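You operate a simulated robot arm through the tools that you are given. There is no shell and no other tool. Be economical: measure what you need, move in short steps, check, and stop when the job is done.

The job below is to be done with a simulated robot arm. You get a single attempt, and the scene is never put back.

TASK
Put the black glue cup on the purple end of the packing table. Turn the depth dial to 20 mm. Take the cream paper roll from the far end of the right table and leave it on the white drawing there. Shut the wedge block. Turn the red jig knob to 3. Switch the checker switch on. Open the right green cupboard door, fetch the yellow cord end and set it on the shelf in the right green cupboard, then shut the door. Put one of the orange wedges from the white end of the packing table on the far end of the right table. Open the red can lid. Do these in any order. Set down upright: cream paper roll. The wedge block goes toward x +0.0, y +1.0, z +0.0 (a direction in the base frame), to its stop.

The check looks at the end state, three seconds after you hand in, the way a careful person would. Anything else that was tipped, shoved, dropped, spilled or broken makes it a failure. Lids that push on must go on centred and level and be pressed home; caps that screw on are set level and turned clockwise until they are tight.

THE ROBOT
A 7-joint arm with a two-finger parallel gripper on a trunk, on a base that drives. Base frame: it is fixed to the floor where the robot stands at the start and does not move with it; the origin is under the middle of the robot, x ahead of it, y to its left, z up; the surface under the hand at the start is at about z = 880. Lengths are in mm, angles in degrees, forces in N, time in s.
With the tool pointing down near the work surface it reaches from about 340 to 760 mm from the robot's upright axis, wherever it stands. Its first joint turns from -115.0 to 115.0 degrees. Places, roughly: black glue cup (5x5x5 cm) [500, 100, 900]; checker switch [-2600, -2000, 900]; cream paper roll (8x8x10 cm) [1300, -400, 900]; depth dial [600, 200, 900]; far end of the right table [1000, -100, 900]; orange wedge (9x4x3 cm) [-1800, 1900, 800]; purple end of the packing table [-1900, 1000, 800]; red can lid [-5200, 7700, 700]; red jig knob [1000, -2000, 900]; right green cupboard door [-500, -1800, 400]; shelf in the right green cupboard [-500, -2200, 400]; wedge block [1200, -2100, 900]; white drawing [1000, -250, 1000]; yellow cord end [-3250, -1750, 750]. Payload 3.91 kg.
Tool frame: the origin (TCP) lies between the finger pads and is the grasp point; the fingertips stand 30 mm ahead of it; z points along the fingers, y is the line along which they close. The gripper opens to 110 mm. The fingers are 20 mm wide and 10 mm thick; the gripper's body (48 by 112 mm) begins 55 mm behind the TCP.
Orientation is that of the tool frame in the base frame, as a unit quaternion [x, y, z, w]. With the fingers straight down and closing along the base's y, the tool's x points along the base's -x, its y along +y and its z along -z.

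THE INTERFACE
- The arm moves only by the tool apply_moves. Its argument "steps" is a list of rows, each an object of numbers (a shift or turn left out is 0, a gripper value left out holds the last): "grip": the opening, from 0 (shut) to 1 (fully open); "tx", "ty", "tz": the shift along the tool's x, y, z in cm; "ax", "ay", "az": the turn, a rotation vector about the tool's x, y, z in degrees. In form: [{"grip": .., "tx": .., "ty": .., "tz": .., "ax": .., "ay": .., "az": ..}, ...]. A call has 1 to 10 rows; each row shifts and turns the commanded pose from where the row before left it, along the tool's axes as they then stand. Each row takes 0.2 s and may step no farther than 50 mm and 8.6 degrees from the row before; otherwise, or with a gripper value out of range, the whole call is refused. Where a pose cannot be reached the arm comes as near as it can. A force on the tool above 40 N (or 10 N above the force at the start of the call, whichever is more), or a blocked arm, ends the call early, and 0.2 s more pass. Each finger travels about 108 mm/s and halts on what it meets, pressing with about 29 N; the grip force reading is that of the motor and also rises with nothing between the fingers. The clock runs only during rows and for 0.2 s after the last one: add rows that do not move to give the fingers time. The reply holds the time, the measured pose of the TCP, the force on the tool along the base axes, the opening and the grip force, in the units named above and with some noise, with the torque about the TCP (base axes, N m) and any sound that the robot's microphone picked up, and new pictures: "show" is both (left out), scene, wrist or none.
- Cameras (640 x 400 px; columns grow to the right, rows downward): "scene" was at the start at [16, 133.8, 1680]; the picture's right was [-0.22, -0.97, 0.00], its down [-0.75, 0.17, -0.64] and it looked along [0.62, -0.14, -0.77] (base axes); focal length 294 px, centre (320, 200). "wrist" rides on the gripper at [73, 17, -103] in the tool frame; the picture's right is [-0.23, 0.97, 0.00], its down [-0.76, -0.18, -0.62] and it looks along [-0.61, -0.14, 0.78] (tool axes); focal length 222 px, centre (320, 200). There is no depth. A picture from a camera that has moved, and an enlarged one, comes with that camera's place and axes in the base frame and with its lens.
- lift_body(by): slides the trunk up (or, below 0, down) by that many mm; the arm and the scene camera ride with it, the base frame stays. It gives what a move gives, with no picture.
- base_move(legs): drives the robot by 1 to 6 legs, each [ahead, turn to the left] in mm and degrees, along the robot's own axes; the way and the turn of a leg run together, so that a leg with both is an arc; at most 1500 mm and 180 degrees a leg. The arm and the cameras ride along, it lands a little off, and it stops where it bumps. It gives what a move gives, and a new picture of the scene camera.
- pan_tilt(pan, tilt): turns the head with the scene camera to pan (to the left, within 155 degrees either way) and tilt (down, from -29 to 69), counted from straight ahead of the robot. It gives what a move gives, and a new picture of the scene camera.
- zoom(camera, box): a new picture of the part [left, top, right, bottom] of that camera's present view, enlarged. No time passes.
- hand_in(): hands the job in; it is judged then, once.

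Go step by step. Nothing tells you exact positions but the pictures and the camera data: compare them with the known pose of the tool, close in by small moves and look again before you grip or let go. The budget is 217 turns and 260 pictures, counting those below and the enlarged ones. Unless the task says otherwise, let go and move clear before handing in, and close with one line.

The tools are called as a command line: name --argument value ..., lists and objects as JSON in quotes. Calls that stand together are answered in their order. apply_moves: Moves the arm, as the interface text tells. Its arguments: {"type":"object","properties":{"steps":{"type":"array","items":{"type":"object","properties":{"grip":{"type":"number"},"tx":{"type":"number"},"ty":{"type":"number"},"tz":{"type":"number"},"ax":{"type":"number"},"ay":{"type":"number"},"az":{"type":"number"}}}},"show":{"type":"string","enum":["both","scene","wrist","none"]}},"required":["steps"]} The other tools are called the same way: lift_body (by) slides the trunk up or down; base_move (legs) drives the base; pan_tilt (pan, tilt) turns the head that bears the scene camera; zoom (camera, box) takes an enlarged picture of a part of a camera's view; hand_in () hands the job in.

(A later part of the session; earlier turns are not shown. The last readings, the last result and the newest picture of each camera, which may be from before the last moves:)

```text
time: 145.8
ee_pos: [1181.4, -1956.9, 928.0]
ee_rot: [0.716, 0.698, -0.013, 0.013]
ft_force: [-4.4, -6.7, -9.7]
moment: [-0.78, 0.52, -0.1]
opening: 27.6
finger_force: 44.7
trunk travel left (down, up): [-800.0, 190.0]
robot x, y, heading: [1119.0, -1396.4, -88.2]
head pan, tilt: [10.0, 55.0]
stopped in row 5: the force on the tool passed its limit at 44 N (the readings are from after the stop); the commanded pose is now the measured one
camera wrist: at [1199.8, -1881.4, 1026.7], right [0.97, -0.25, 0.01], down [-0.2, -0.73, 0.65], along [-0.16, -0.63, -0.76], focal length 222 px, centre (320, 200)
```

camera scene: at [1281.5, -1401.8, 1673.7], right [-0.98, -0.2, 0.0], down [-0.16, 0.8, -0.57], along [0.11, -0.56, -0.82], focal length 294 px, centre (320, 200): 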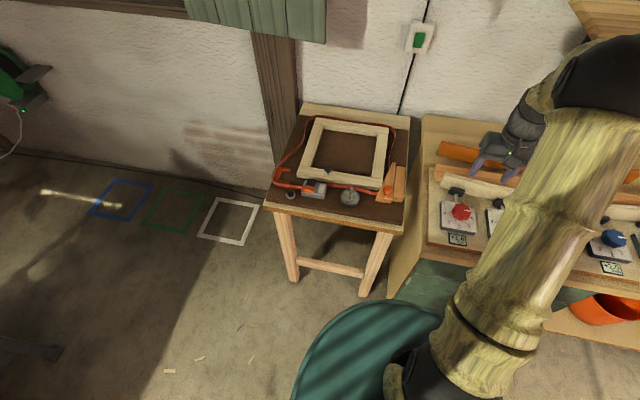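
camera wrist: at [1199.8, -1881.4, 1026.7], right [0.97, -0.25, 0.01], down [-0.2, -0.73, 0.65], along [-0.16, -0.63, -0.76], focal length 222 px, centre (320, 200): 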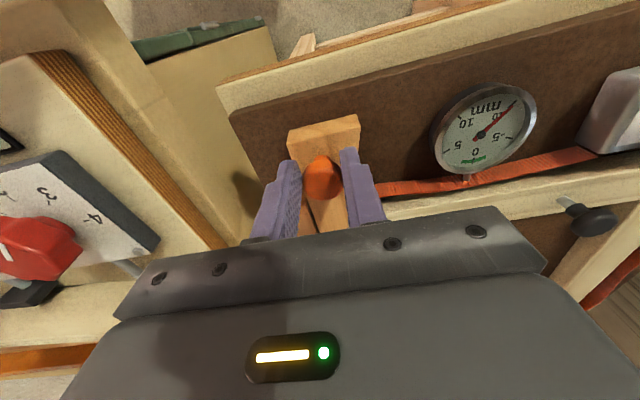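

It hit the stop at ~48 mm. I'll nudge once more to confirm, then release and rise.

apply_moves --steps '[{"tx": 0.4}, {"tx": 0.4}, {}]' --show "none"

apply_moves --steps '[{"grip": 0.5}, {}, {"tz": -4}, {"tz": -5}, {"tz": -5}, {}]' --show "wrist"

```text
time: 146.5
ee_pos: [1180.4, -1956.4, 927.3]
ee_rot: [0.717, 0.696, -0.018, 0.019]
ft_force: [-1.0, -11.5, -23.5]
moment: [-1.12, 0.06, -0.02]
opening: 27.3
finger_force: 45.1
trunk travel left (down, up): [-800.0, 190.0]
robot x, y, heading: [1115.8, -1395.3, -88.6]
head pan, tilt: [10.0, 55.0]
stopped in row 3: the force on the tool passed its limit at 41 N (the readings are from after the stop); the commanded pose is now the measured one
```

```text
time: 147.9
ee_pos: [1178.5, -1947.3, 1071.2]
ee_rot: [0.717, 0.697, -0.016, 0.019]
ft_force: [0.3, 0.3, -0.3]
moment: [-0.01, -0.01, 0.03]
opening: 54.9
finger_force: 0.1
trunk travel left (down, up): [-800.0, 190.0]
robot x, y, heading: [1114.8, -1396.6, -88.8]
head pan, tilt: [10.0, 55.0]
camera wrist: at [1198.0, -1870.2, 1168.8], right [0.97, -0.25, 0.02], down [-0.2, -0.72, 0.66], along [-0.16, -0.64, -0.75], focal length 222 px, centre (320, 200)
```

wrist: 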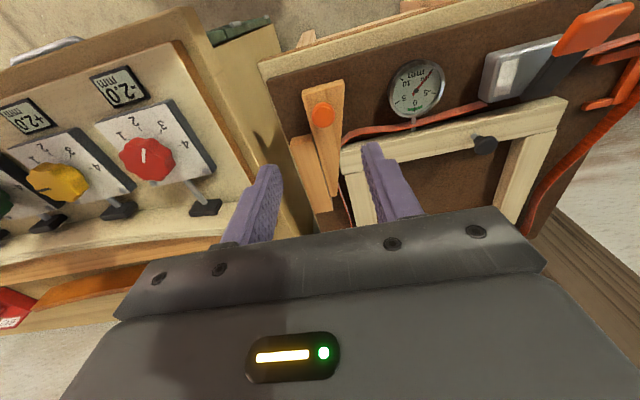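

Wedge block is at its stop. Next I'll tuck the arm and drive to in front of the right green cupboard.

apply_moves --steps '[{"ay": 2.8, "tz": -4}, {"tz": -4, "tx": 2.5}, {"tz": -4, "tx": 2.5}, {"tz": -3, "tx": 2.5}, {"tx": 3}]' --show "none"

base_move --legs '[[0, -98.5], [1223, 0], [0, 70]]'

pan_tilt --pan -10 --tilt 50

```text
time: 149.1
ee_pos: [1182.7, -1837.8, 1221.7]
ee_rot: [0.717, 0.697, 0.001, 0.003]
ft_force: [-0.1, 0.4, -0.1]
moment: [-0.03, -0.01, 0.01]
opening: 55.0
finger_force: 0.1
trunk travel left (down, up): [-800.0, 190.0]
robot x, y, heading: [1114.3, -1394.0, -88.5]
head pan, tilt: [10.0, 55.0]
```

```text
time: 166.5
ee_pos: [-194.7, -1729.7, 1221.4]
ee_rot: [0.85, 0.526, 0.0, 0.003]
ft_force: [0.6, -0.5, -0.1]
moment: [0.03, 0.0, -0.05]
opening: 55.2
finger_force: 0.0
trunk travel left (down, up): [-800.0, 190.0]
robot x, y, heading: [-70.2, -1297.8, -113.3]
head pan, tilt: [10.0, 55.0]
camera scene: at [79.0, -1376.3, 1673.6], right [-0.97, 0.23, 0.0], down [0.19, 0.8, -0.57], along [-0.13, -0.56, -0.82], focal length 294 px, centre (320, 200)
```

scene: 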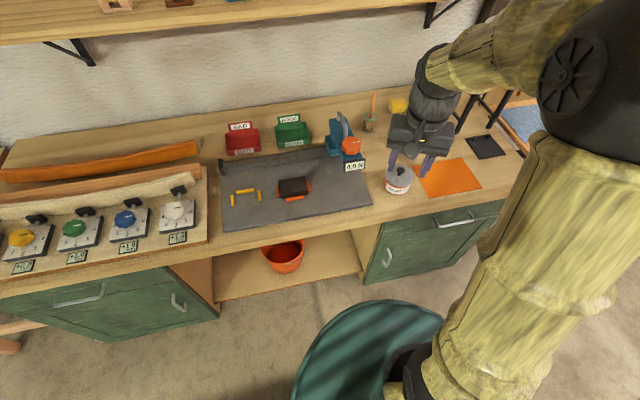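

```text
time: 167.3
ee_pos: [-194.7, -1729.9, 1220.4]
ee_rot: [0.85, 0.526, 0.001, 0.002]
ft_force: [-0.8, 0.0, -0.2]
moment: [0.0, -0.01, -0.01]
opening: 55.3
finger_force: 0.0
trunk travel left (down, up): [-800.0, 190.0]
robot x, y, heading: [-66.7, -1300.2, -113.5]
head pan, tilt: [-10.0, 50.0]
camera scene: at [53.4, -1370.5, 1680.1], right [-0.84, 0.55, 0.0], down [0.42, 0.64, -0.64], along [-0.35, -0.54, -0.77], focal length 294 px, centre (320, 200)
```

scene: 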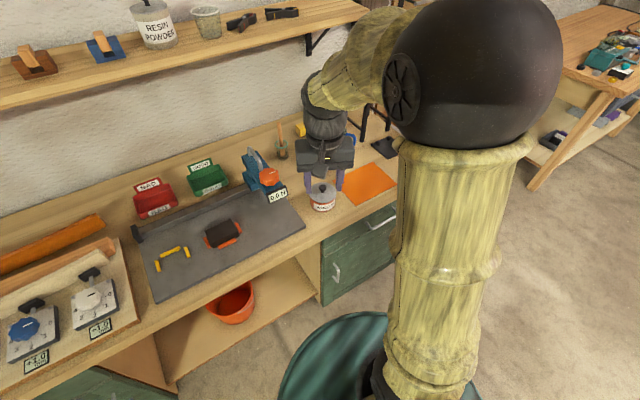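

The cupboard handle is at about (-341, -1840, 445), left side of the door. I'll back up a little, lower the trunk, and pitch the hand to horizontal.

base_move --legs '[[-130, 0]]'

lift_body --by -550

apply_moves --steps '[{"ay": -8.2, "tx": -1}, {"ay": -8.2, "tx": -1}, {"ay": -8.2, "tx": -1}, {"ay": -8.2, "tx": -1}, {"ay": -8.2, "tx": -1}, {"ay": -8.2, "tx": -1}, {"ay": -8.2, "tz": 1}, {"ay": -8.2, "tz": 1}, {"ay": -8.2, "tz": 1}, {"ay": -8.2, "tz": 1}]' --show "both"

```text
time: 168.7
ee_pos: [-140.4, -1608.2, 1222.6]
ee_rot: [0.85, 0.527, 0.0, 0.003]
ft_force: [-0.2, 0.6, 0.4]
moment: [-0.03, 0.04, 0.01]
opening: 55.0
finger_force: 0.0
trunk travel left (down, up): [-800.0, 190.0]
robot x, y, heading: [-16.0, -1178.7, -113.3]
head pan, tilt: [-10.0, 50.0]
camera scene: at [106.7, -1247.1, 1680.2], right [-0.84, 0.55, 0.0], down [0.42, 0.64, -0.64], along [-0.35, -0.54, -0.77], focal length 294 px, centre (320, 200)
```

scene: 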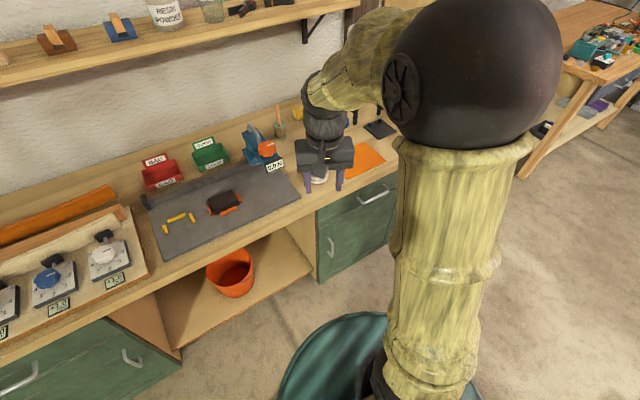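

```text
refused: -550 is not a number from -400 to 400
```

```text
time: 170.9
ee_pos: [-187.5, -1684.0, 1215.8]
ee_rot: [0.665, 0.409, -0.538, 0.317]
ft_force: [-0.7, -0.1, 0.4]
moment: [0.01, 0.02, 0.02]
opening: 55.0
finger_force: 0.1
out of reach, approached as far as the arm can: row 6, 10
trunk travel left (down, up): [-800.0, 190.0]
robot x, y, heading: [-19.6, -1173.9, -113.3]
head pan, tilt: [-10.0, 50.0]
camera scene: at [105.0, -1250.5, 1680.2], right [-0.84, 0.55, 0.0], down [0.42, 0.64, -0.64], along [-0.35, -0.54, -0.77], focal length 294 px, centre (320, 200)
camera wrist: at [-118.0, -1588.3, 1166.0], right [0.84, -0.5, 0.2], down [0.06, 0.47, 0.88], along [-0.53, -0.73, 0.42], focal length 222 px, centre (320, 200)
```

scene: 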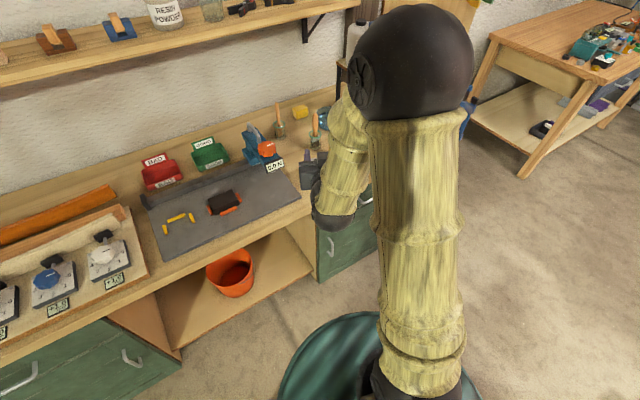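
wrist: 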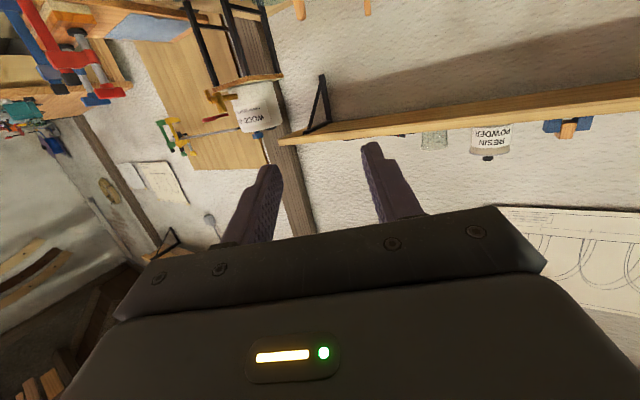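

The pitch worked. Now lower the trunk in two steps.

lift_body --by -400

lift_body --by -360

pan_tilt --pan -10 --tilt 25

apply_moves --steps '[{}]' --show "wrist"

```text
time: 174.8
ee_pos: [-186.8, -1683.7, 815.5]
ee_rot: [0.664, 0.409, -0.539, 0.317]
ft_force: [0.7, 0.7, 0.6]
moment: [-0.01, 0.0, 0.0]
opening: 55.2
finger_force: 0.0
trunk travel left (down, up): [-400.0, 590.0]
robot x, y, heading: [-14.5, -1180.9, -113.3]
head pan, tilt: [-10.0, 50.0]
```

```text
time: 178.3
ee_pos: [-185.1, -1683.6, 457.2]
ee_rot: [0.665, 0.409, -0.539, 0.317]
ft_force: [0.5, 0.1, -0.6]
moment: [0.03, 0.01, 0.01]
opening: 54.6
finger_force: 0.0
trunk travel left (down, up): [-40.0, 950.0]
robot x, y, heading: [-15.4, -1179.5, -113.1]
head pan, tilt: [-10.0, 50.0]
```

```text
time: 179.2
ee_pos: [-185.6, -1683.4, 456.8]
ee_rot: [0.665, 0.409, -0.539, 0.317]
ft_force: [-0.1, 0.5, 0.2]
moment: [0.0, 0.03, -0.01]
opening: 54.9
finger_force: 0.0
trunk travel left (down, up): [-40.0, 950.0]
robot x, y, heading: [-18.7, -1180.2, -113.2]
head pan, tilt: [-10.0, 25.0]
camera scene: at [97.6, -1261.6, 957.6], right [-0.84, 0.55, 0.0], down [0.23, 0.35, -0.91], along [-0.5, -0.76, -0.42], focal length 294 px, centre (320, 200)
```

scene: 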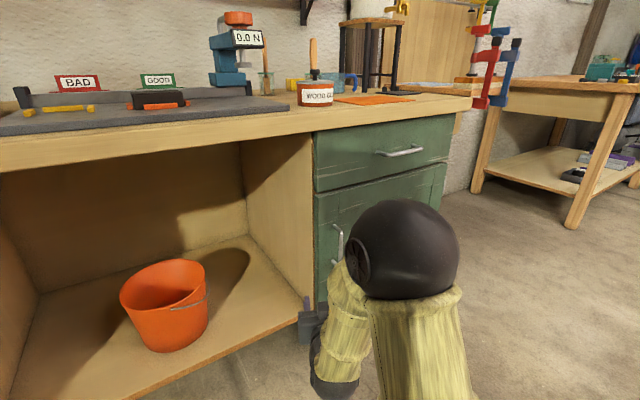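

```text
time: 179.6
ee_pos: [-186.9, -1683.4, 456.9]
ee_rot: [0.665, 0.409, -0.538, 0.316]
ft_force: [0.2, -0.4, 0.3]
moment: [0.03, -0.01, -0.03]
opening: 54.7
finger_force: 0.1
trunk travel left (down, up): [-40.0, 950.0]
robot x, y, heading: [-17.9, -1178.0, -113.4]
head pan, tilt: [-10.0, 25.0]
camera wrist: at [-117.6, -1587.2, 406.7], right [0.84, -0.5, 0.2], down [0.06, 0.46, 0.88], along [-0.53, -0.73, 0.42], focal length 222 px, centre (320, 200)
```

wrist: 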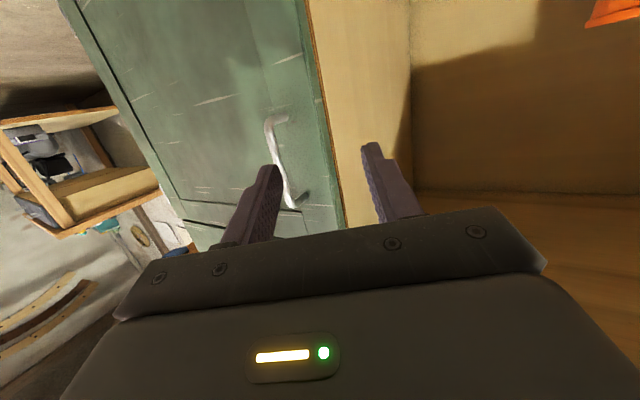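

The handle is visible: vertical bar near (-327, -1816), z 425–548. I'll yaw the hand square to the door and look again.

apply_moves --steps '[{"ax": -7, "grip": 0.6}, {"ax": -7}, {"ax": -7}, {"ax": -7}, {}]' --show "wrist"

```text
time: 180.8
ee_pos: [6.0, -1701.6, 486.4]
ee_rot: [0.577, 0.521, -0.428, 0.461]
ft_force: [-0.4, 1.1, -0.1]
moment: [0.01, -0.01, -0.01]
opening: 66.0
finger_force: 0.0
out of reach, approached as far as the arm can: row 1, 2, 3, 4
trunk travel left (down, up): [-40.0, 950.0]
robot x, y, heading: [-14.9, -1177.3, -113.3]
head pan, tilt: [-10.0, 25.0]
camera wrist: at [30.8, -1586.2, 436.6], right [0.95, -0.08, 0.31], down [-0.24, 0.46, 0.86], along [-0.21, -0.89, 0.42], focal length 222 px, centre (320, 200)
```

wrist: 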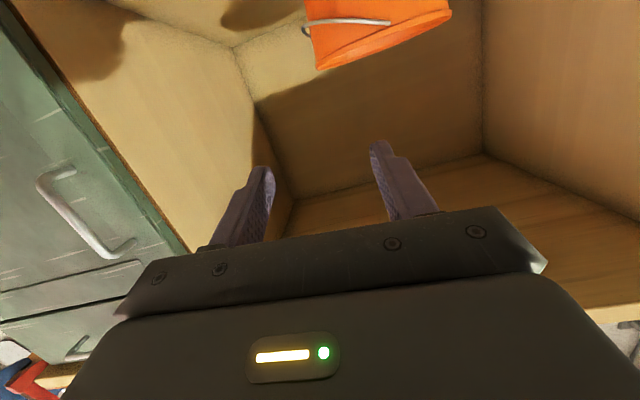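

The arm couldn't hold that spot sideways. I'll drive so the robot faces the handle squarely instead.

base_move --legs '[[0, -75.7], [316, 0], [0, 99]]'

apply_moves --steps '[{}]' --show "wrist"

```text
time: 193.9
ee_pos: [-80.0, -1598.4, 485.3]
ee_rot: [0.449, 0.634, -0.317, 0.544]
ft_force: [0.2, 0.2, -0.3]
moment: [0.0, -0.01, 0.03]
opening: 65.9
finger_force: 0.1
trunk travel left (down, up): [-40.0, 950.0]
robot x, y, heading: [-322.7, -1135.8, -88.0]
head pan, tilt: [-10.0, 25.0]
camera scene: at [-185.2, -1161.4, 957.7], right [-0.99, 0.14, 0.0], down [0.06, 0.42, -0.91], along [-0.13, -0.9, -0.42], focal length 294 px, centre (320, 200)
```

scene: 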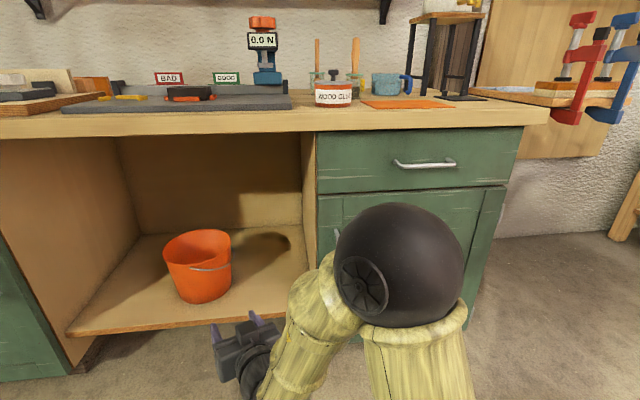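

```text
time: 194.3
ee_pos: [-79.6, -1598.6, 485.6]
ee_rot: [0.449, 0.635, -0.316, 0.544]
ft_force: [-0.7, 0.9, 0.4]
moment: [0.01, -0.01, 0.01]
opening: 66.1
finger_force: 0.0
trunk travel left (down, up): [-40.0, 950.0]
robot x, y, heading: [-323.2, -1135.9, -88.0]
head pan, tilt: [-10.0, 25.0]
camera wrist: at [-107.0, -1483.5, 436.5], right [0.89, 0.33, 0.31], down [-0.41, 0.31, 0.86], along [0.19, -0.89, 0.42], focal length 222 px, centre (320, 200)
```

wrist: 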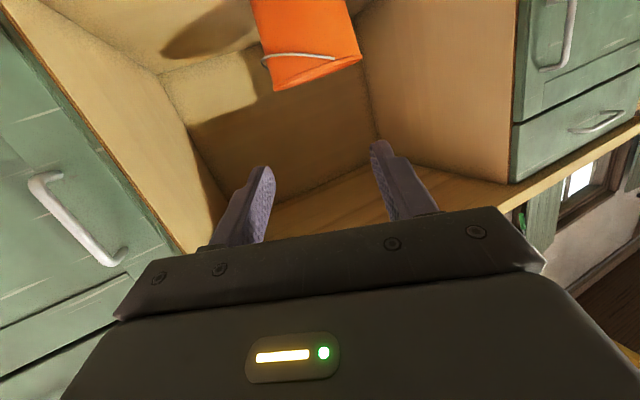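

apply_moves --steps '[{"ax": 2.6}, {"ax": 5.2, "ty": -4.7}, {"ax": 5.2, "ty": -4.7}, {"ax": 5.2, "ty": -4.7}, {"ax": 5.2, "ty": -4.7}, {"ax": 2.6, "ty": -4.7}, {}]' --show "wrist"

```text
time: 195.9
ee_pos: [-303.3, -1665.5, 482.5]
ee_rot: [0.559, 0.547, -0.451, 0.429]
ft_force: [0.8, -0.5, -0.5]
moment: [0.02, -0.02, 0.02]
opening: 65.7
finger_force: 0.0
out of reach, approached as far as the arm can: row 2, 3, 4, 5, 6
trunk travel left (down, up): [-40.0, 950.0]
robot x, y, heading: [-323.8, -1134.7, -87.9]
head pan, tilt: [-10.0, 25.0]
camera wrist: at [-282.8, -1548.4, 433.5], right [0.97, -0.08, 0.21], down [-0.15, 0.44, 0.88], along [-0.17, -0.89, 0.42], focal length 222 px, centre (320, 200)
```

wrist: 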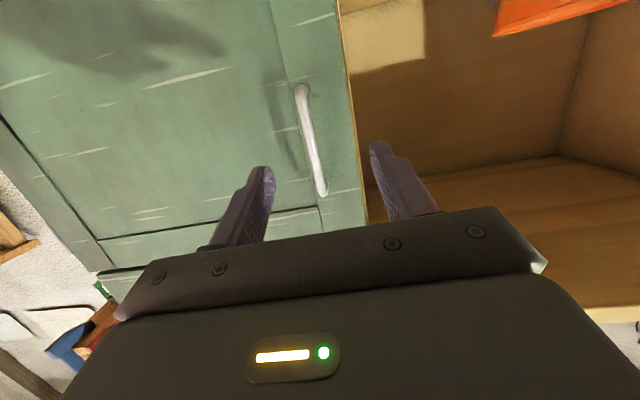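

The handle is now between the fingers in view. Approach it.

apply_moves --steps '[{"tz": 3.5, "tx": -1, "ty": -0.8}, {"tz": 3.5, "tx": -1, "ty": -0.8}, {"tz": 2, "tx": -0.8, "ty": -0.6}, {}]' --show "wrist"

```text
time: 196.9
ee_pos: [-326.1, -1756.9, 490.8]
ee_rot: [0.561, 0.545, -0.452, 0.428]
ft_force: [-0.4, -0.5, -0.3]
moment: [-0.01, -0.03, -0.01]
opening: 65.8
finger_force: 0.1
trunk travel left (down, up): [-40.0, 950.0]
robot x, y, heading: [-323.5, -1136.5, -87.9]
head pan, tilt: [-10.0, 25.0]
camera wrist: at [-306.6, -1641.2, 440.9], right [0.97, -0.08, 0.21], down [-0.15, 0.44, 0.88], along [-0.17, -0.89, 0.42], focal length 222 px, centre (320, 200)
```

wrist: 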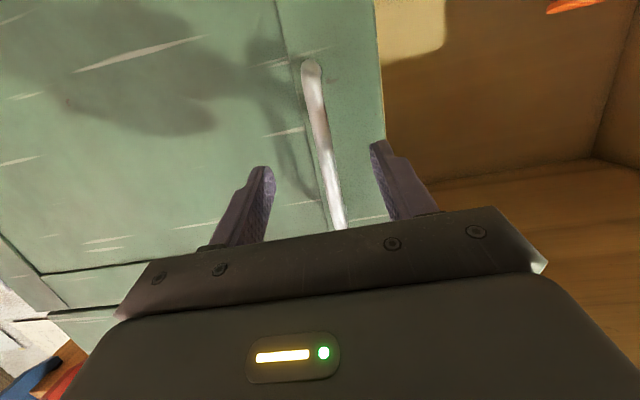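

apply_moves --steps '[{"tz": 1}, {"tz": 0.8}, {"grip": 0}, {}, {}, {}]' --show "wrist"

```text
time: 198.3
ee_pos: [-323.8, -1773.4, 485.9]
ee_rot: [0.557, 0.55, -0.449, 0.432]
ft_force: [32.6, 1.5, -2.4]
moment: [0.06, -0.94, 0.82]
opening: 11.7
finger_force: 44.8
trunk travel left (down, up): [-40.0, 950.0]
robot x, y, heading: [-323.4, -1133.4, -87.8]
head pan, tilt: [-10.0, 25.0]
camera wrist: at [-304.5, -1657.2, 437.1], right [0.98, -0.07, 0.21], down [-0.16, 0.44, 0.88], along [-0.16, -0.9, 0.42], focal length 222 px, centre (320, 200)
```

wrist: 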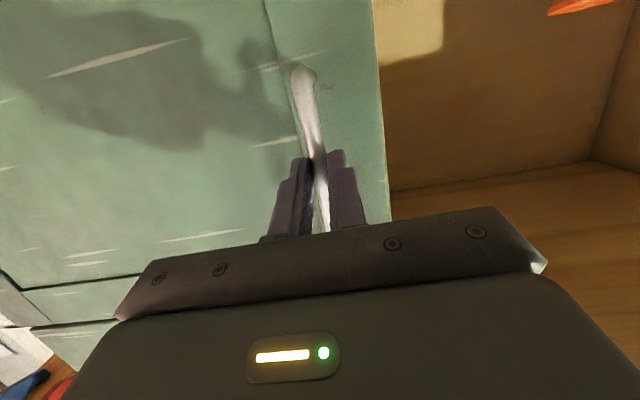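

The handle is gripped. I'll relax the side force and pull the door open by backing the base.

apply_moves --steps '[{"ty": 0.3}, {}]' --show "none"

base_move --legs '[[-100, 0]]'

apply_moves --steps '[{"ty": -0.8}, {}]' --show "wrist"

```text
time: 198.9
ee_pos: [-323.6, -1775.2, 485.6]
ee_rot: [0.56, 0.548, -0.45, 0.429]
ft_force: [25.5, 3.0, -4.2]
moment: [0.18, -0.86, 0.61]
opening: 11.7
finger_force: 45.0
trunk travel left (down, up): [-40.0, 950.0]
robot x, y, heading: [-325.1, -1130.2, -88.2]
head pan, tilt: [-10.0, 25.0]
```

```text
time: 200.6
ee_pos: [-339.2, -1678.2, 486.1]
ee_rot: [0.567, 0.539, -0.457, 0.424]
ft_force: [0.4, -0.1, -1.8]
moment: [-0.63, -0.58, 0.0]
opening: 11.8
finger_force: 45.2
trunk travel left (down, up): [-40.0, 950.0]
robot x, y, heading: [-325.9, -1036.3, -88.2]
head pan, tilt: [-10.0, 25.0]
stopped in leg 1: the force on the tool passed its limit at 42 N (the readings are from after the stop); the commanded pose is now the measured one
camera scene: at [-188.6, -1064.6, 957.6], right [-0.99, 0.14, 0.0], down [0.06, 0.42, -0.91], along [-0.13, -0.9, -0.42], focal length 294 px, centre (320, 200)
```

scene: 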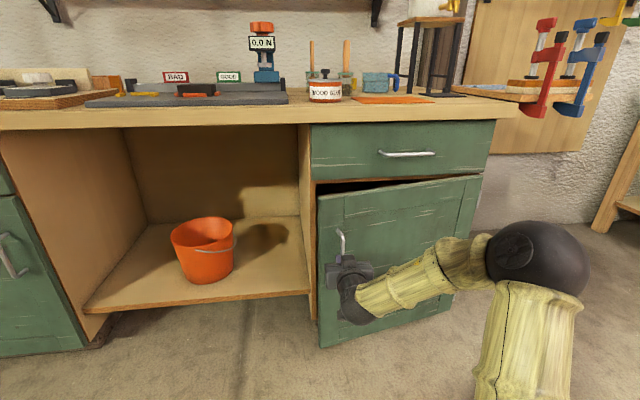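

```text
time: 201.2
ee_pos: [-339.9, -1677.9, 486.2]
ee_rot: [0.562, 0.545, -0.452, 0.427]
ft_force: [38.6, 12.0, -5.8]
moment: [-0.48, -0.86, 0.98]
opening: 11.6
finger_force: 45.0
trunk travel left (down, up): [-40.0, 950.0]
robot x, y, heading: [-329.3, -1037.9, -88.0]
head pan, tilt: [-10.0, 25.0]
camera wrist: at [-318.4, -1561.3, 437.0], right [0.97, -0.09, 0.21], down [-0.15, 0.44, 0.88], along [-0.17, -0.89, 0.42], focal length 222 px, centre (320, 200)
```

wrist: 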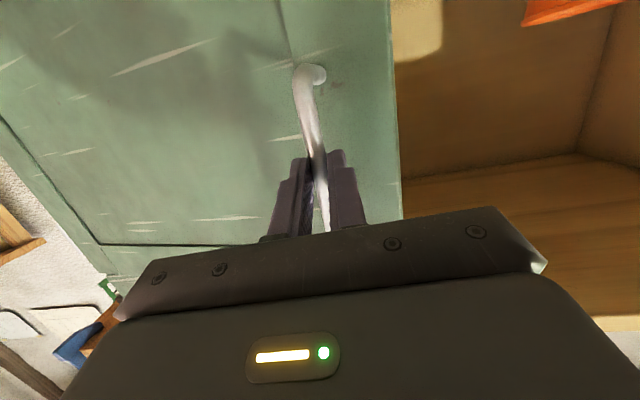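

Door is ~14° open. Undo the sideways nudge and continue pulling along an arc.

apply_moves --steps '[{"ty": 0.8}, {}]' --show "none"

base_move --legs '[[-48, -1.3], [-47, -1.8], [-47, -2.4], [-45, -3]]'

```text
time: 201.8
ee_pos: [-338.6, -1679.5, 486.4]
ee_rot: [0.566, 0.54, -0.457, 0.423]
ft_force: [14.5, 4.0, -2.0]
moment: [1.4, -0.85, 0.38]
opening: 11.7
finger_force: 45.6
trunk travel left (down, up): [-40.0, 950.0]
robot x, y, heading: [-328.5, -1036.1, -88.1]
head pan, tilt: [-10.0, 25.0]
```

```text
time: 204.3
ee_pos: [-424.4, -1501.8, 487.0]
ee_rot: [0.604, 0.496, -0.487, 0.39]
ft_force: [-1.0, -0.9, -4.8]
moment: [-0.64, -0.17, 0.02]
opening: 11.9
finger_force: 45.0
trunk travel left (down, up): [-40.0, 950.0]
robot x, y, heading: [-322.5, -865.1, -95.3]
head pan, tilt: [-10.0, 25.0]
stopped in leg 4: the force on the tool passed its limit at 46 N (the readings are from after the stop); the commanded pose is now the measured one
camera scene: at [-189.8, -911.3, 957.7], right [-0.96, 0.27, 0.0], down [0.11, 0.41, -0.91], along [-0.24, -0.87, -0.42], focal length 294 px, centre (320, 200)
```

scene: 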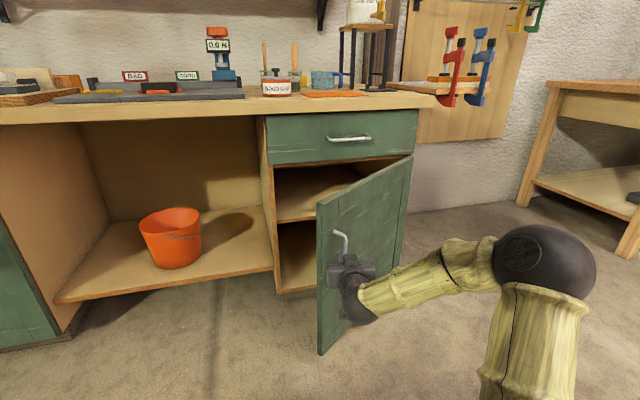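

Door ~44° open and the shelf is visible. Continue the arc toward ~85°.

base_move --legs '[[-38, -5.5], [-34, -6], [-8, -6], [8, -6]]'

```text
time: 205.3
ee_pos: [-451.9, -1471.5, 486.0]
ee_rot: [0.615, 0.483, -0.495, 0.379]
ft_force: [0.2, 0.4, 1.8]
moment: [0.43, -0.27, -0.04]
opening: 11.9
finger_force: 45.0
trunk travel left (down, up): [-40.0, 950.0]
robot x, y, heading: [-322.7, -841.4, -99.0]
head pan, tilt: [-10.0, 25.0]
stopped in leg 1: the force on the tool passed its limit at 41 N (the readings are from after the stop); the commanded pose is now the measured one
camera scene: at [-189.6, -895.6, 957.7], right [-0.95, 0.32, 0.0], down [0.14, 0.4, -0.91], along [-0.29, -0.86, -0.42], focal length 294 px, centre (320, 200)
```

scene: 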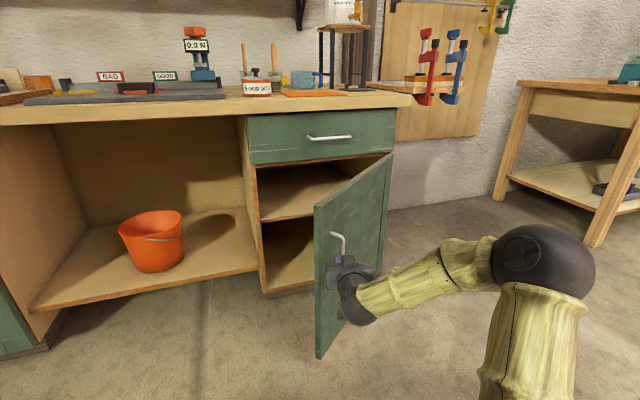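

The gripper can't pivot farther on the handle. I'll release, go around the door edge, and push it open from the inside.

apply_moves --steps '[{"grip": 0.7}, {}, {}]' --show "none"

base_move --legs '[[-120, 0], [0, 14]]'

apply_moves --steps '[{"grip": 0}, {}, {}]' --show "wrist"

```text
time: 206.1
ee_pos: [-453.2, -1470.0, 485.4]
ee_rot: [0.615, 0.483, -0.495, 0.379]
ft_force: [0.3, 0.3, 0.0]
moment: [-0.03, -0.02, -0.01]
opening: 77.0
finger_force: 0.1
trunk travel left (down, up): [-40.0, 950.0]
robot x, y, heading: [-319.4, -843.0, -99.0]
head pan, tilt: [-10.0, 25.0]
```

```text
time: 208.6
ee_pos: [-275.4, -1363.1, 486.8]
ee_rot: [0.549, 0.557, -0.443, 0.439]
ft_force: [0.0, 0.6, 0.3]
moment: [0.0, -0.01, -0.01]
opening: 77.1
finger_force: 0.1
trunk travel left (down, up): [-40.0, 950.0]
robot x, y, heading: [-304.8, -720.7, -84.4]
head pan, tilt: [-10.0, 25.0]
camera scene: at [-162.0, -740.8, 957.7], right [-1.0, 0.08, 0.0], down [0.03, 0.42, -0.91], along [-0.07, -0.9, -0.42], focal length 294 px, centre (320, 200)
```

scene: 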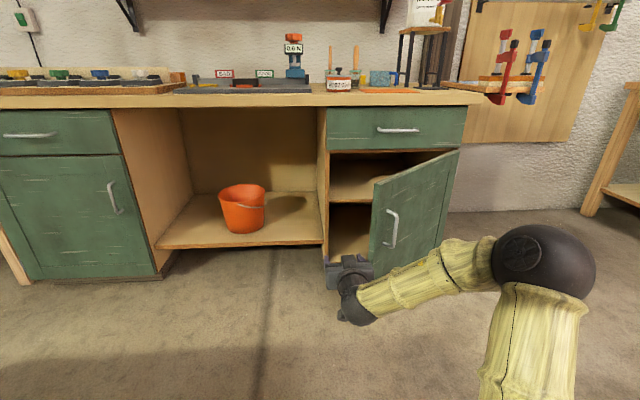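

```text
time: 209.4
ee_pos: [-274.8, -1363.4, 485.0]
ee_rot: [0.55, 0.556, -0.444, 0.438]
ft_force: [-0.3, -0.6, 0.4]
moment: [-0.03, 0.0, -0.02]
opening: 0.0
finger_force: 28.9
trunk travel left (down, up): [-40.0, 950.0]
robot x, y, heading: [-302.8, -721.4, -84.3]
head pan, tilt: [-10.0, 25.0]
camera wrist: at [-258.4, -1246.0, 436.7], right [0.98, -0.05, 0.21], down [-0.17, 0.44, 0.88], along [-0.13, -0.9, 0.42], focal length 222 px, centre (320, 200)
```

wrist: 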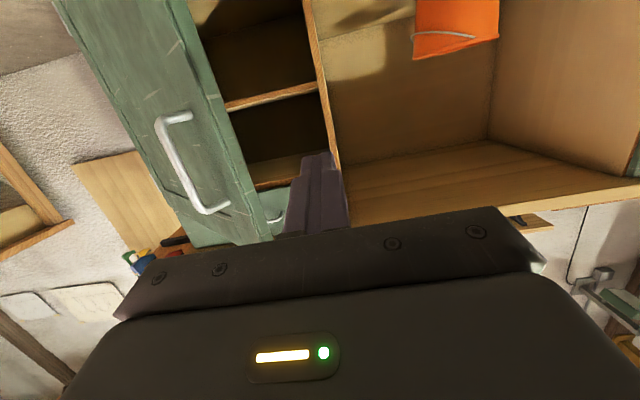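

base_move --legs '[[190, 0], [0, -20], [0, -12], [0, -8]]'

```text
time: 212.1
ee_pos: [-374.2, -1548.6, 485.9]
ee_rot: [0.598, 0.506, -0.479, 0.396]
ft_force: [1.0, 0.7, -0.1]
moment: [0.02, 0.0, -0.05]
opening: 0.3
finger_force: 28.9
trunk travel left (down, up): [-40.0, 950.0]
robot x, y, heading: [-283.5, -921.3, -95.8]
head pan, tilt: [-10.0, 25.0]
stopped in leg 2: the force on the tool passed its limit at 56 N (the readings are from after the stop); the commanded pose is now the measured one
camera scene: at [-149.6, -962.2, 957.6], right [-0.96, 0.28, 0.0], down [0.12, 0.41, -0.91], along [-0.25, -0.87, -0.42], focal length 294 px, centre (320, 200)
```

scene: 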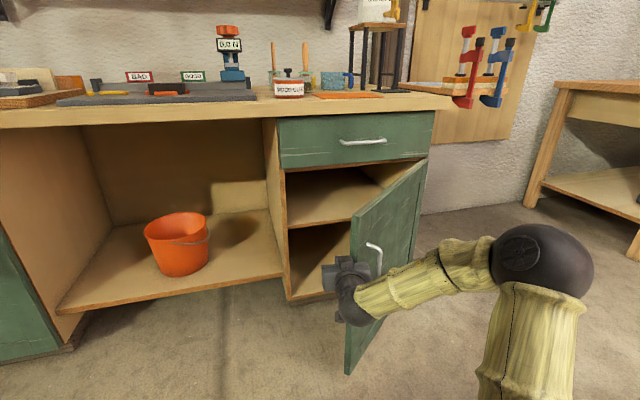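

apply_moves --steps '[{"ty": -0.7}, {"ty": -1}, {"ty": -1}, {"ty": -1}, {"ty": -1}, {"ty": -1}, {"ty": -1}, {"ty": -1}, {"ty": -1}, {"ty": -1}]' --show "scene"

```text
time: 212.6
ee_pos: [-374.0, -1546.3, 484.5]
ee_rot: [0.594, 0.512, -0.474, 0.401]
ft_force: [4.8, 2.9, 3.5]
moment: [0.03, 0.14, -0.26]
opening: 0.0
finger_force: 29.1
trunk travel left (down, up): [-40.0, 950.0]
robot x, y, heading: [-285.5, -915.6, -95.9]
head pan, tilt: [-10.0, 25.0]
stopped in row 2: the force on the tool passed its limit at 49 N (the readings are from after the stop); the commanded pose is now the measured one
camera scene: at [-149.3, -961.6, 957.8], right [-0.96, 0.27, 0.0], down [0.12, 0.41, -0.91], along [-0.25, -0.87, -0.42], focal length 294 px, centre (320, 200)
```

scene: 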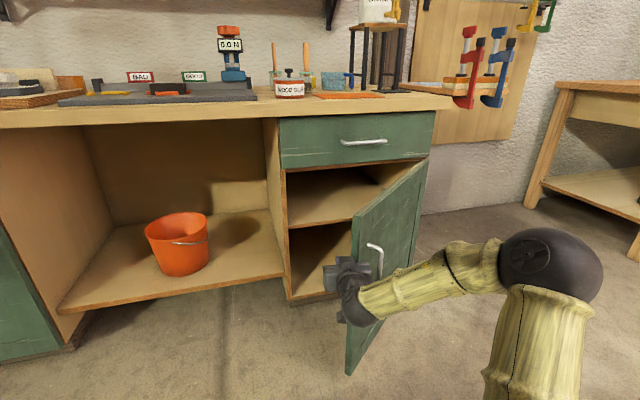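

My own forearm blocks the door from this side. I'll back out, drive round to the door's outer side, and pull the handle from there.

base_move --legs '[[-250, 0], [0, -63.5], [789, 0], [0, 115.5]]'

apply_moves --steps '[{"grip": 0.6}, {}]' --show "wrist"

```text
time: 230.2
ee_pos: [-557.4, -1398.5, 483.7]
ee_rot: [0.311, 0.72, -0.252, 0.567]
ft_force: [-0.3, 0.3, -0.1]
moment: [-0.01, -0.01, 0.03]
opening: 0.1
finger_force: 28.7
trunk travel left (down, up): [-40.0, 950.0]
robot x, y, heading: [-994.1, -935.7, -44.3]
head pan, tilt: [-10.0, 25.0]
camera scene: at [-876.6, -858.5, 957.7], right [-0.81, -0.58, 0.0], down [-0.25, 0.34, -0.91], along [0.53, -0.74, -0.42], focal length 294 px, centre (320, 200)
```

scene: 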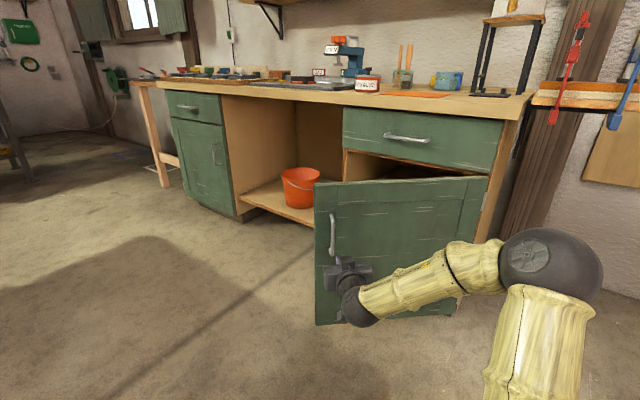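

```text
time: 230.8
ee_pos: [-557.3, -1397.3, 483.7]
ee_rot: [0.312, 0.72, -0.252, 0.566]
ft_force: [0.0, -0.5, -0.7]
moment: [0.01, -0.01, -0.04]
opening: 66.0
finger_force: 0.0
trunk travel left (down, up): [-40.0, 950.0]
robot x, y, heading: [-994.1, -934.6, -44.4]
head pan, tilt: [-10.0, 25.0]
camera wrist: at [-624.5, -1300.1, 436.1], right [0.75, 0.62, 0.21], down [-0.42, 0.2, 0.89], along [0.51, -0.76, 0.41], focal length 222 px, centre (320, 200)
```

wrist: 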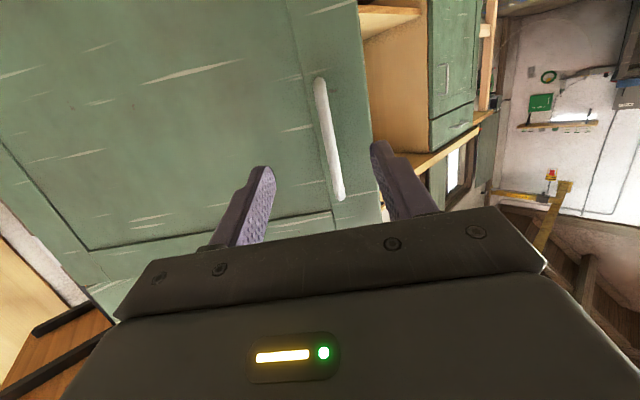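

Well aligned with the handle. Advance about 5 cm and grip.

apply_moves --steps '[{"tz": 2, "ty": 0.8}, {"tz": 2}, {"tz": 1.1}, {"grip": 0}, {}, {}, {}]' --show "wrist"

```text
time: 232.4
ee_pos: [-517.6, -1429.6, 472.5]
ee_rot: [0.312, 0.72, -0.252, 0.566]
ft_force: [0.3, -0.5, 0.5]
moment: [0.0, 0.0, 0.0]
opening: 0.0
finger_force: 28.9
trunk travel left (down, up): [-40.0, 950.0]
robot x, y, heading: [-991.6, -935.8, -44.5]
head pan, tilt: [-10.0, 25.0]
camera wrist: at [-585.0, -1332.4, 423.7], right [0.75, 0.62, 0.21], down [-0.42, 0.2, 0.89], along [0.51, -0.76, 0.41], focal length 222 px, centre (320, 200)
```

wrist: 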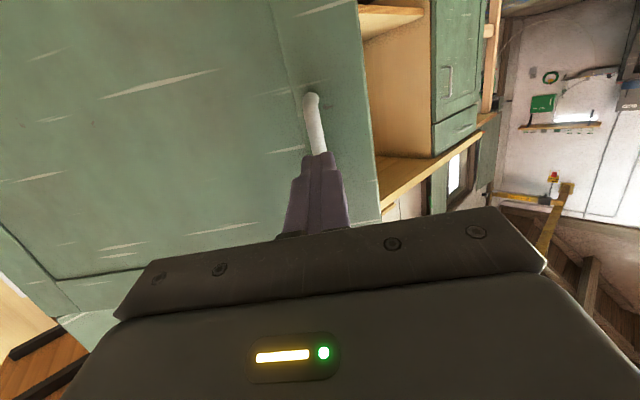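

apply_moves --steps '[{"grip": 0.6}, {}, {"tz": 2, "tx": -0.4}, {"tz": 2, "tx": -0.4}, {"grip": 0}, {}, {}, {}]' --show "wrist"

```text
time: 234.2
ee_pos: [-492.2, -1460.8, 472.3]
ee_rot: [0.315, 0.719, -0.254, 0.565]
ft_force: [-9.0, -8.8, 0.1]
moment: [0.33, -0.46, -0.34]
opening: 11.6
finger_force: 44.5
trunk travel left (down, up): [-40.0, 950.0]
robot x, y, heading: [-994.7, -933.4, -44.1]
head pan, tilt: [-10.0, 25.0]
camera wrist: at [-558.9, -1362.7, 423.0], right [0.76, 0.62, 0.21], down [-0.42, 0.2, 0.89], along [0.51, -0.76, 0.41], focal length 222 px, centre (320, 200)
```

wrist: 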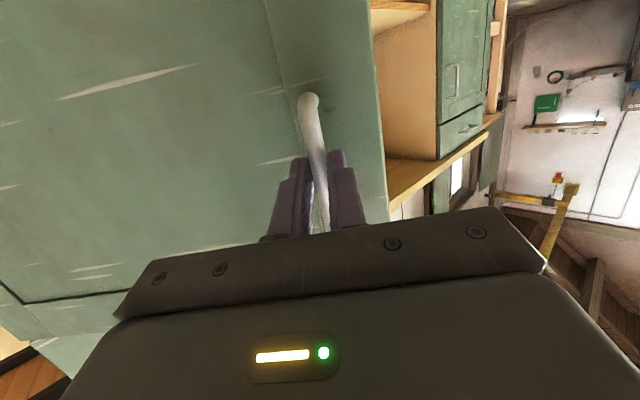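

Gripped. Pull the door further along its arc.

base_move --legs '[[-60, -0.6], [-55, -1.3], [-50, -2], [-43, -2.9]]'

```text
time: 236.6
ee_pos: [-638.7, -1366.4, 471.2]
ee_rot: [0.331, 0.713, -0.264, 0.559]
ft_force: [0.1, -0.1, 2.8]
moment: [0.48, 0.21, 0.02]
opening: 11.6
finger_force: 45.0
trunk travel left (down, up): [-40.0, 950.0]
robot x, y, heading: [-1107.6, -814.5, -48.3]
head pan, tilt: [-10.0, 25.0]
stopped in leg 4: the force on the tool passed its limit at 42 N (the readings are from after the stop); the commanded pose is now the measured one
camera scene: at [-988.8, -746.9, 957.7], right [-0.85, -0.53, 0.0], down [-0.22, 0.36, -0.91], along [0.48, -0.77, -0.42], focal length 294 px, centre (320, 200)
```

scene: 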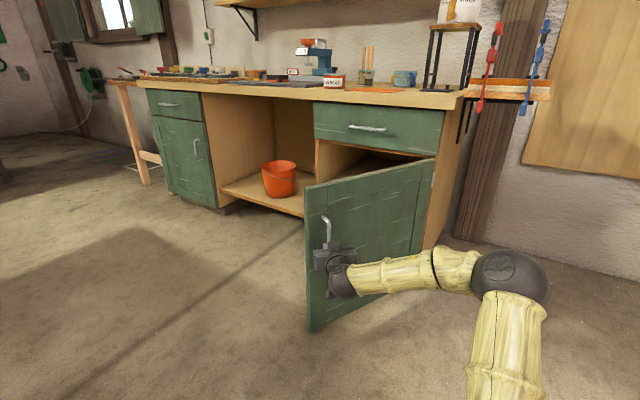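

base_move --legs '[[-35, -2.0], [-34, -2.3], [-33, -2.4]]'

```text
time: 237.9
ee_pos: [-696.9, -1345.6, 472.2]
ee_rot: [0.344, 0.707, -0.273, 0.555]
ft_force: [-0.4, -0.3, 1.3]
moment: [0.22, 0.27, -0.04]
opening: 11.5
finger_force: 45.3
trunk travel left (down, up): [-40.0, 950.0]
robot x, y, heading: [-1143.5, -773.6, -51.3]
head pan, tilt: [-10.0, 25.0]
stopped in leg 2: the force on the tool passed its limit at 46 N (the readings are from after the stop); the commanded pose is now the measured one
camera scene: at [-1017.4, -715.7, 957.6], right [-0.88, -0.48, 0.0], down [-0.2, 0.37, -0.91], along [0.44, -0.79, -0.42], focal length 294 px, centre (320, 200)
```

scene: 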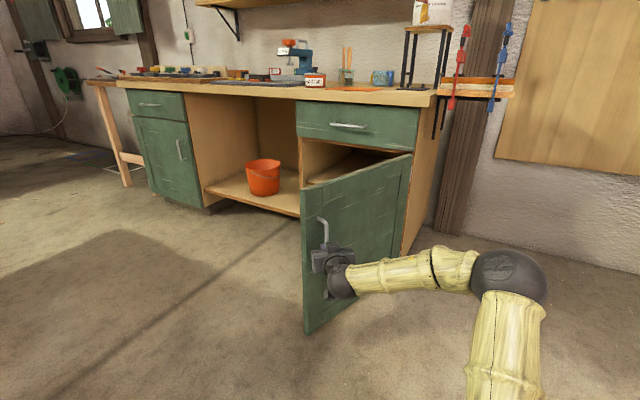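

Door is ~84° open. Release, back away, raise the trunk, and set the hand pointing down again.

apply_moves --steps '[{"grip": 0.7}, {}, {}]' --show "none"

base_move --legs '[[-250, 0]]'

lift_body --by 380

lift_body --by 380

apply_moves --steps '[{"ay": 7.7, "tz": -3}, {"ay": 7.7, "tz": -3}, {"ay": 7.7, "tz": -3}, {"ay": 7.7, "tz": -3}, {"ay": 7.7, "tz": -2}, {"ay": 7.7}, {"ay": 7.7}, {"ay": 7.7}, {"ay": 7.7}, {"ay": 7.7}]' --show "none"

```text
time: 238.8
ee_pos: [-695.9, -1346.1, 470.9]
ee_rot: [0.344, 0.707, -0.273, 0.554]
ft_force: [0.4, -0.3, 0.3]
moment: [0.0, 0.0, -0.01]
opening: 77.2
finger_force: 0.1
trunk travel left (down, up): [-40.0, 950.0]
robot x, y, heading: [-1140.7, -775.6, -51.2]
head pan, tilt: [-10.0, 25.0]
```

```text
time: 240.8
ee_pos: [-850.6, -1156.0, 471.2]
ee_rot: [0.345, 0.707, -0.273, 0.554]
ft_force: [-0.6, 0.5, 0.4]
moment: [-0.01, 0.0, -0.03]
opening: 77.1
finger_force: 0.1
trunk travel left (down, up): [-40.0, 950.0]
robot x, y, heading: [-1295.7, -582.1, -51.2]
head pan, tilt: [-10.0, 25.0]
camera scene: at [-1171.1, -524.4, 957.7], right [-0.88, -0.48, 0.0], down [-0.2, 0.37, -0.91], along [0.44, -0.79, -0.42], focal length 294 px, centre (320, 200)
```

scene: 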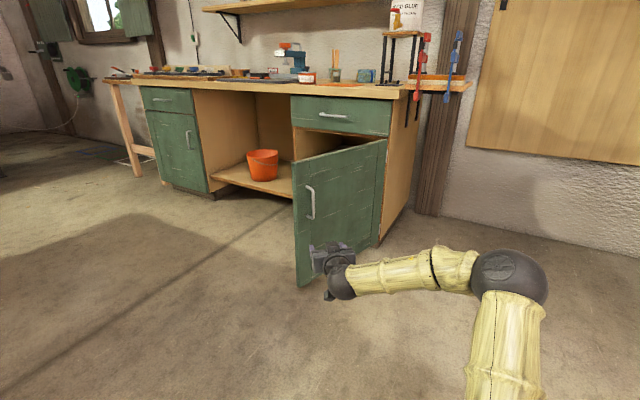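

```text
time: 244.4
ee_pos: [-852.0, -1155.5, 851.4]
ee_rot: [0.344, 0.708, -0.272, 0.554]
ft_force: [-0.2, -0.8, -0.4]
moment: [-0.02, -0.01, -0.02]
opening: 77.1
finger_force: 0.0
trunk travel left (down, up): [-420.0, 570.0]
robot x, y, heading: [-1300.0, -586.8, -51.2]
head pan, tilt: [-10.0, 25.0]
```

```text
time: 248.1
ee_pos: [-851.7, -1156.8, 1230.7]
ee_rot: [0.345, 0.706, -0.274, 0.554]
ft_force: [0.2, 0.2, 0.0]
moment: [0.01, 0.0, 0.0]
opening: 77.0
finger_force: 0.1
trunk travel left (down, up): [-800.0, 190.0]
robot x, y, heading: [-1296.6, -582.9, -51.1]
head pan, tilt: [-10.0, 25.0]
```

```text
time: 250.3
ee_pos: [-925.1, -1060.2, 1295.4]
ee_rot: [0.44, 0.898, 0.001, -0.007]
ft_force: [0.4, 0.8, 0.3]
moment: [-0.01, -0.02, 0.0]
opening: 76.7
finger_force: 0.0
trunk travel left (down, up): [-800.0, 190.0]
robot x, y, heading: [-1298.6, -585.5, -51.2]
head pan, tilt: [-10.0, 25.0]
```

apply_moves --steps '[{"tx": 4}, {"tx": 4}, {"tx": 4}, {"tx": 3}]' --show "none"

base_move --legs '[[0, -100], [1487, 0], [0, 61]]'

pan_tilt --pan -25 --tilt 45

```text
time: 251.3
ee_pos: [-1017.4, -939.1, 1300.3]
ee_rot: [0.439, 0.898, 0.001, -0.006]
ft_force: [0.8, 0.1, -0.3]
moment: [-0.03, -0.01, -0.01]
opening: 77.1
finger_force: 0.1
trunk travel left (down, up): [-800.0, 190.0]
robot x, y, heading: [-1301.1, -587.1, -51.6]
head pan, tilt: [-10.0, 25.0]
```

```text
time: 269.9
ee_pos: [-2625.2, -1738.7, 1298.1]
ee_rot: [0.723, 0.691, 0.003, -0.005]
ft_force: [0.3, -0.8, -0.2]
moment: [0.02, -0.01, -0.01]
opening: 77.2
finger_force: 0.2
trunk travel left (down, up): [-800.0, 190.0]
robot x, y, heading: [-2610.3, -1283.5, -91.3]
head pan, tilt: [-10.0, 25.0]
camera scene: at [-2473.3, -1321.9, 1717.7], right [-0.98, 0.2, 0.0], down [0.08, 0.41, -0.91], along [-0.18, -0.89, -0.42], focal length 294 px, centre (320, 200)
```

scene: 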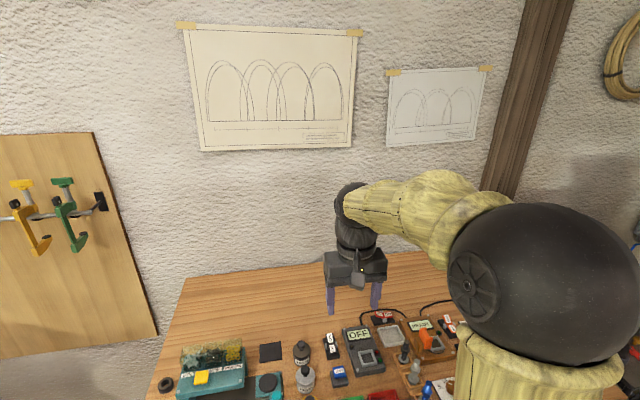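

```text
time: 270.8
ee_pos: [-2626.7, -1739.6, 1298.1]
ee_rot: [0.722, 0.692, 0.003, -0.006]
ft_force: [-0.8, 0.6, 0.0]
moment: [0.01, -0.01, 0.01]
opening: 76.9
finger_force: 0.1
trunk travel left (down, up): [-800.0, 190.0]
robot x, y, heading: [-2605.1, -1284.7, -91.6]
head pan, tilt: [-25.0, 45.0]
camera scene: at [-2491.2, -1304.5, 1687.1], right [-0.89, 0.45, 0.0], down [0.32, 0.63, -0.71], along [-0.32, -0.63, -0.71], focal length 294 px, centre (320, 200)
```

scene: 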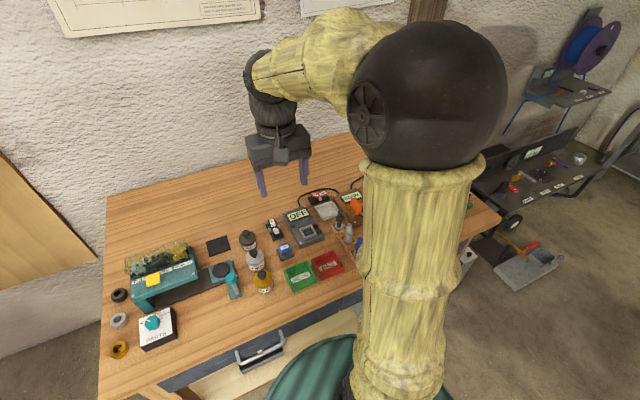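

zoom --camera "scene" --box '[190, 170, 380, 310]'

pan_tilt --pan -60 --tilt 45

zoom --camera "wrist" --box '[0, 0, 640, 260]'

```text
2.86 times, centred on (285, 240) of scene
camera zoom: at [-2491.2, -1304.5, 1687.1], right [-0.89, 0.45, 0.0], down [0.32, 0.63, -0.71], along [-0.32, -0.63, -0.71], focal length 839 px, centre (420, 86)
```

zoom: 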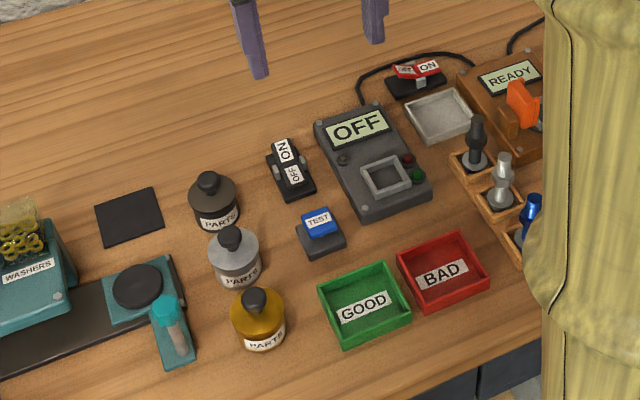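

```text
time: 271.8
ee_pos: [-2626.1, -1738.4, 1298.6]
ee_rot: [0.722, 0.692, 0.002, -0.006]
ft_force: [-0.1, -0.2, 0.3]
moment: [-0.01, -0.01, -0.02]
opening: 77.1
finger_force: 0.0
trunk travel left (down, up): [-800.0, 190.0]
robot x, y, heading: [-2606.2, -1284.7, -91.3]
head pan, tilt: [-60.0, 45.0]
camera scene: at [-2526.4, -1270.5, 1687.1], right [-0.48, 0.88, 0.0], down [0.62, 0.34, -0.71], along [-0.62, -0.34, -0.71], focal length 294 px, centre (320, 200)
```

scene: 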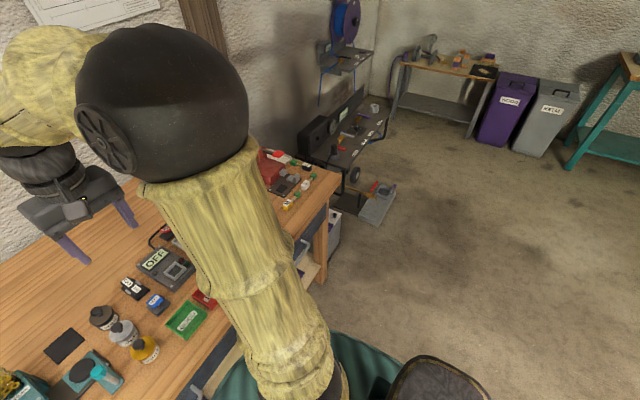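

```text
1.00 times, centred on (320, 130) of wrist (not enlarged: the box is as wide or as high as the picture)
camera zoom: at [-2605.3, -1668.1, 1401.7], right [0.96, -0.27, -0.01], down [-0.21, -0.76, 0.61], along [-0.17, -0.59, -0.79], focal length 222 px, centre (320, 270)
```

zoom: 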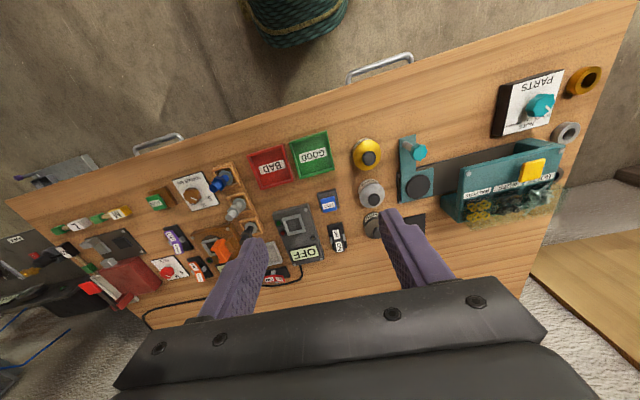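

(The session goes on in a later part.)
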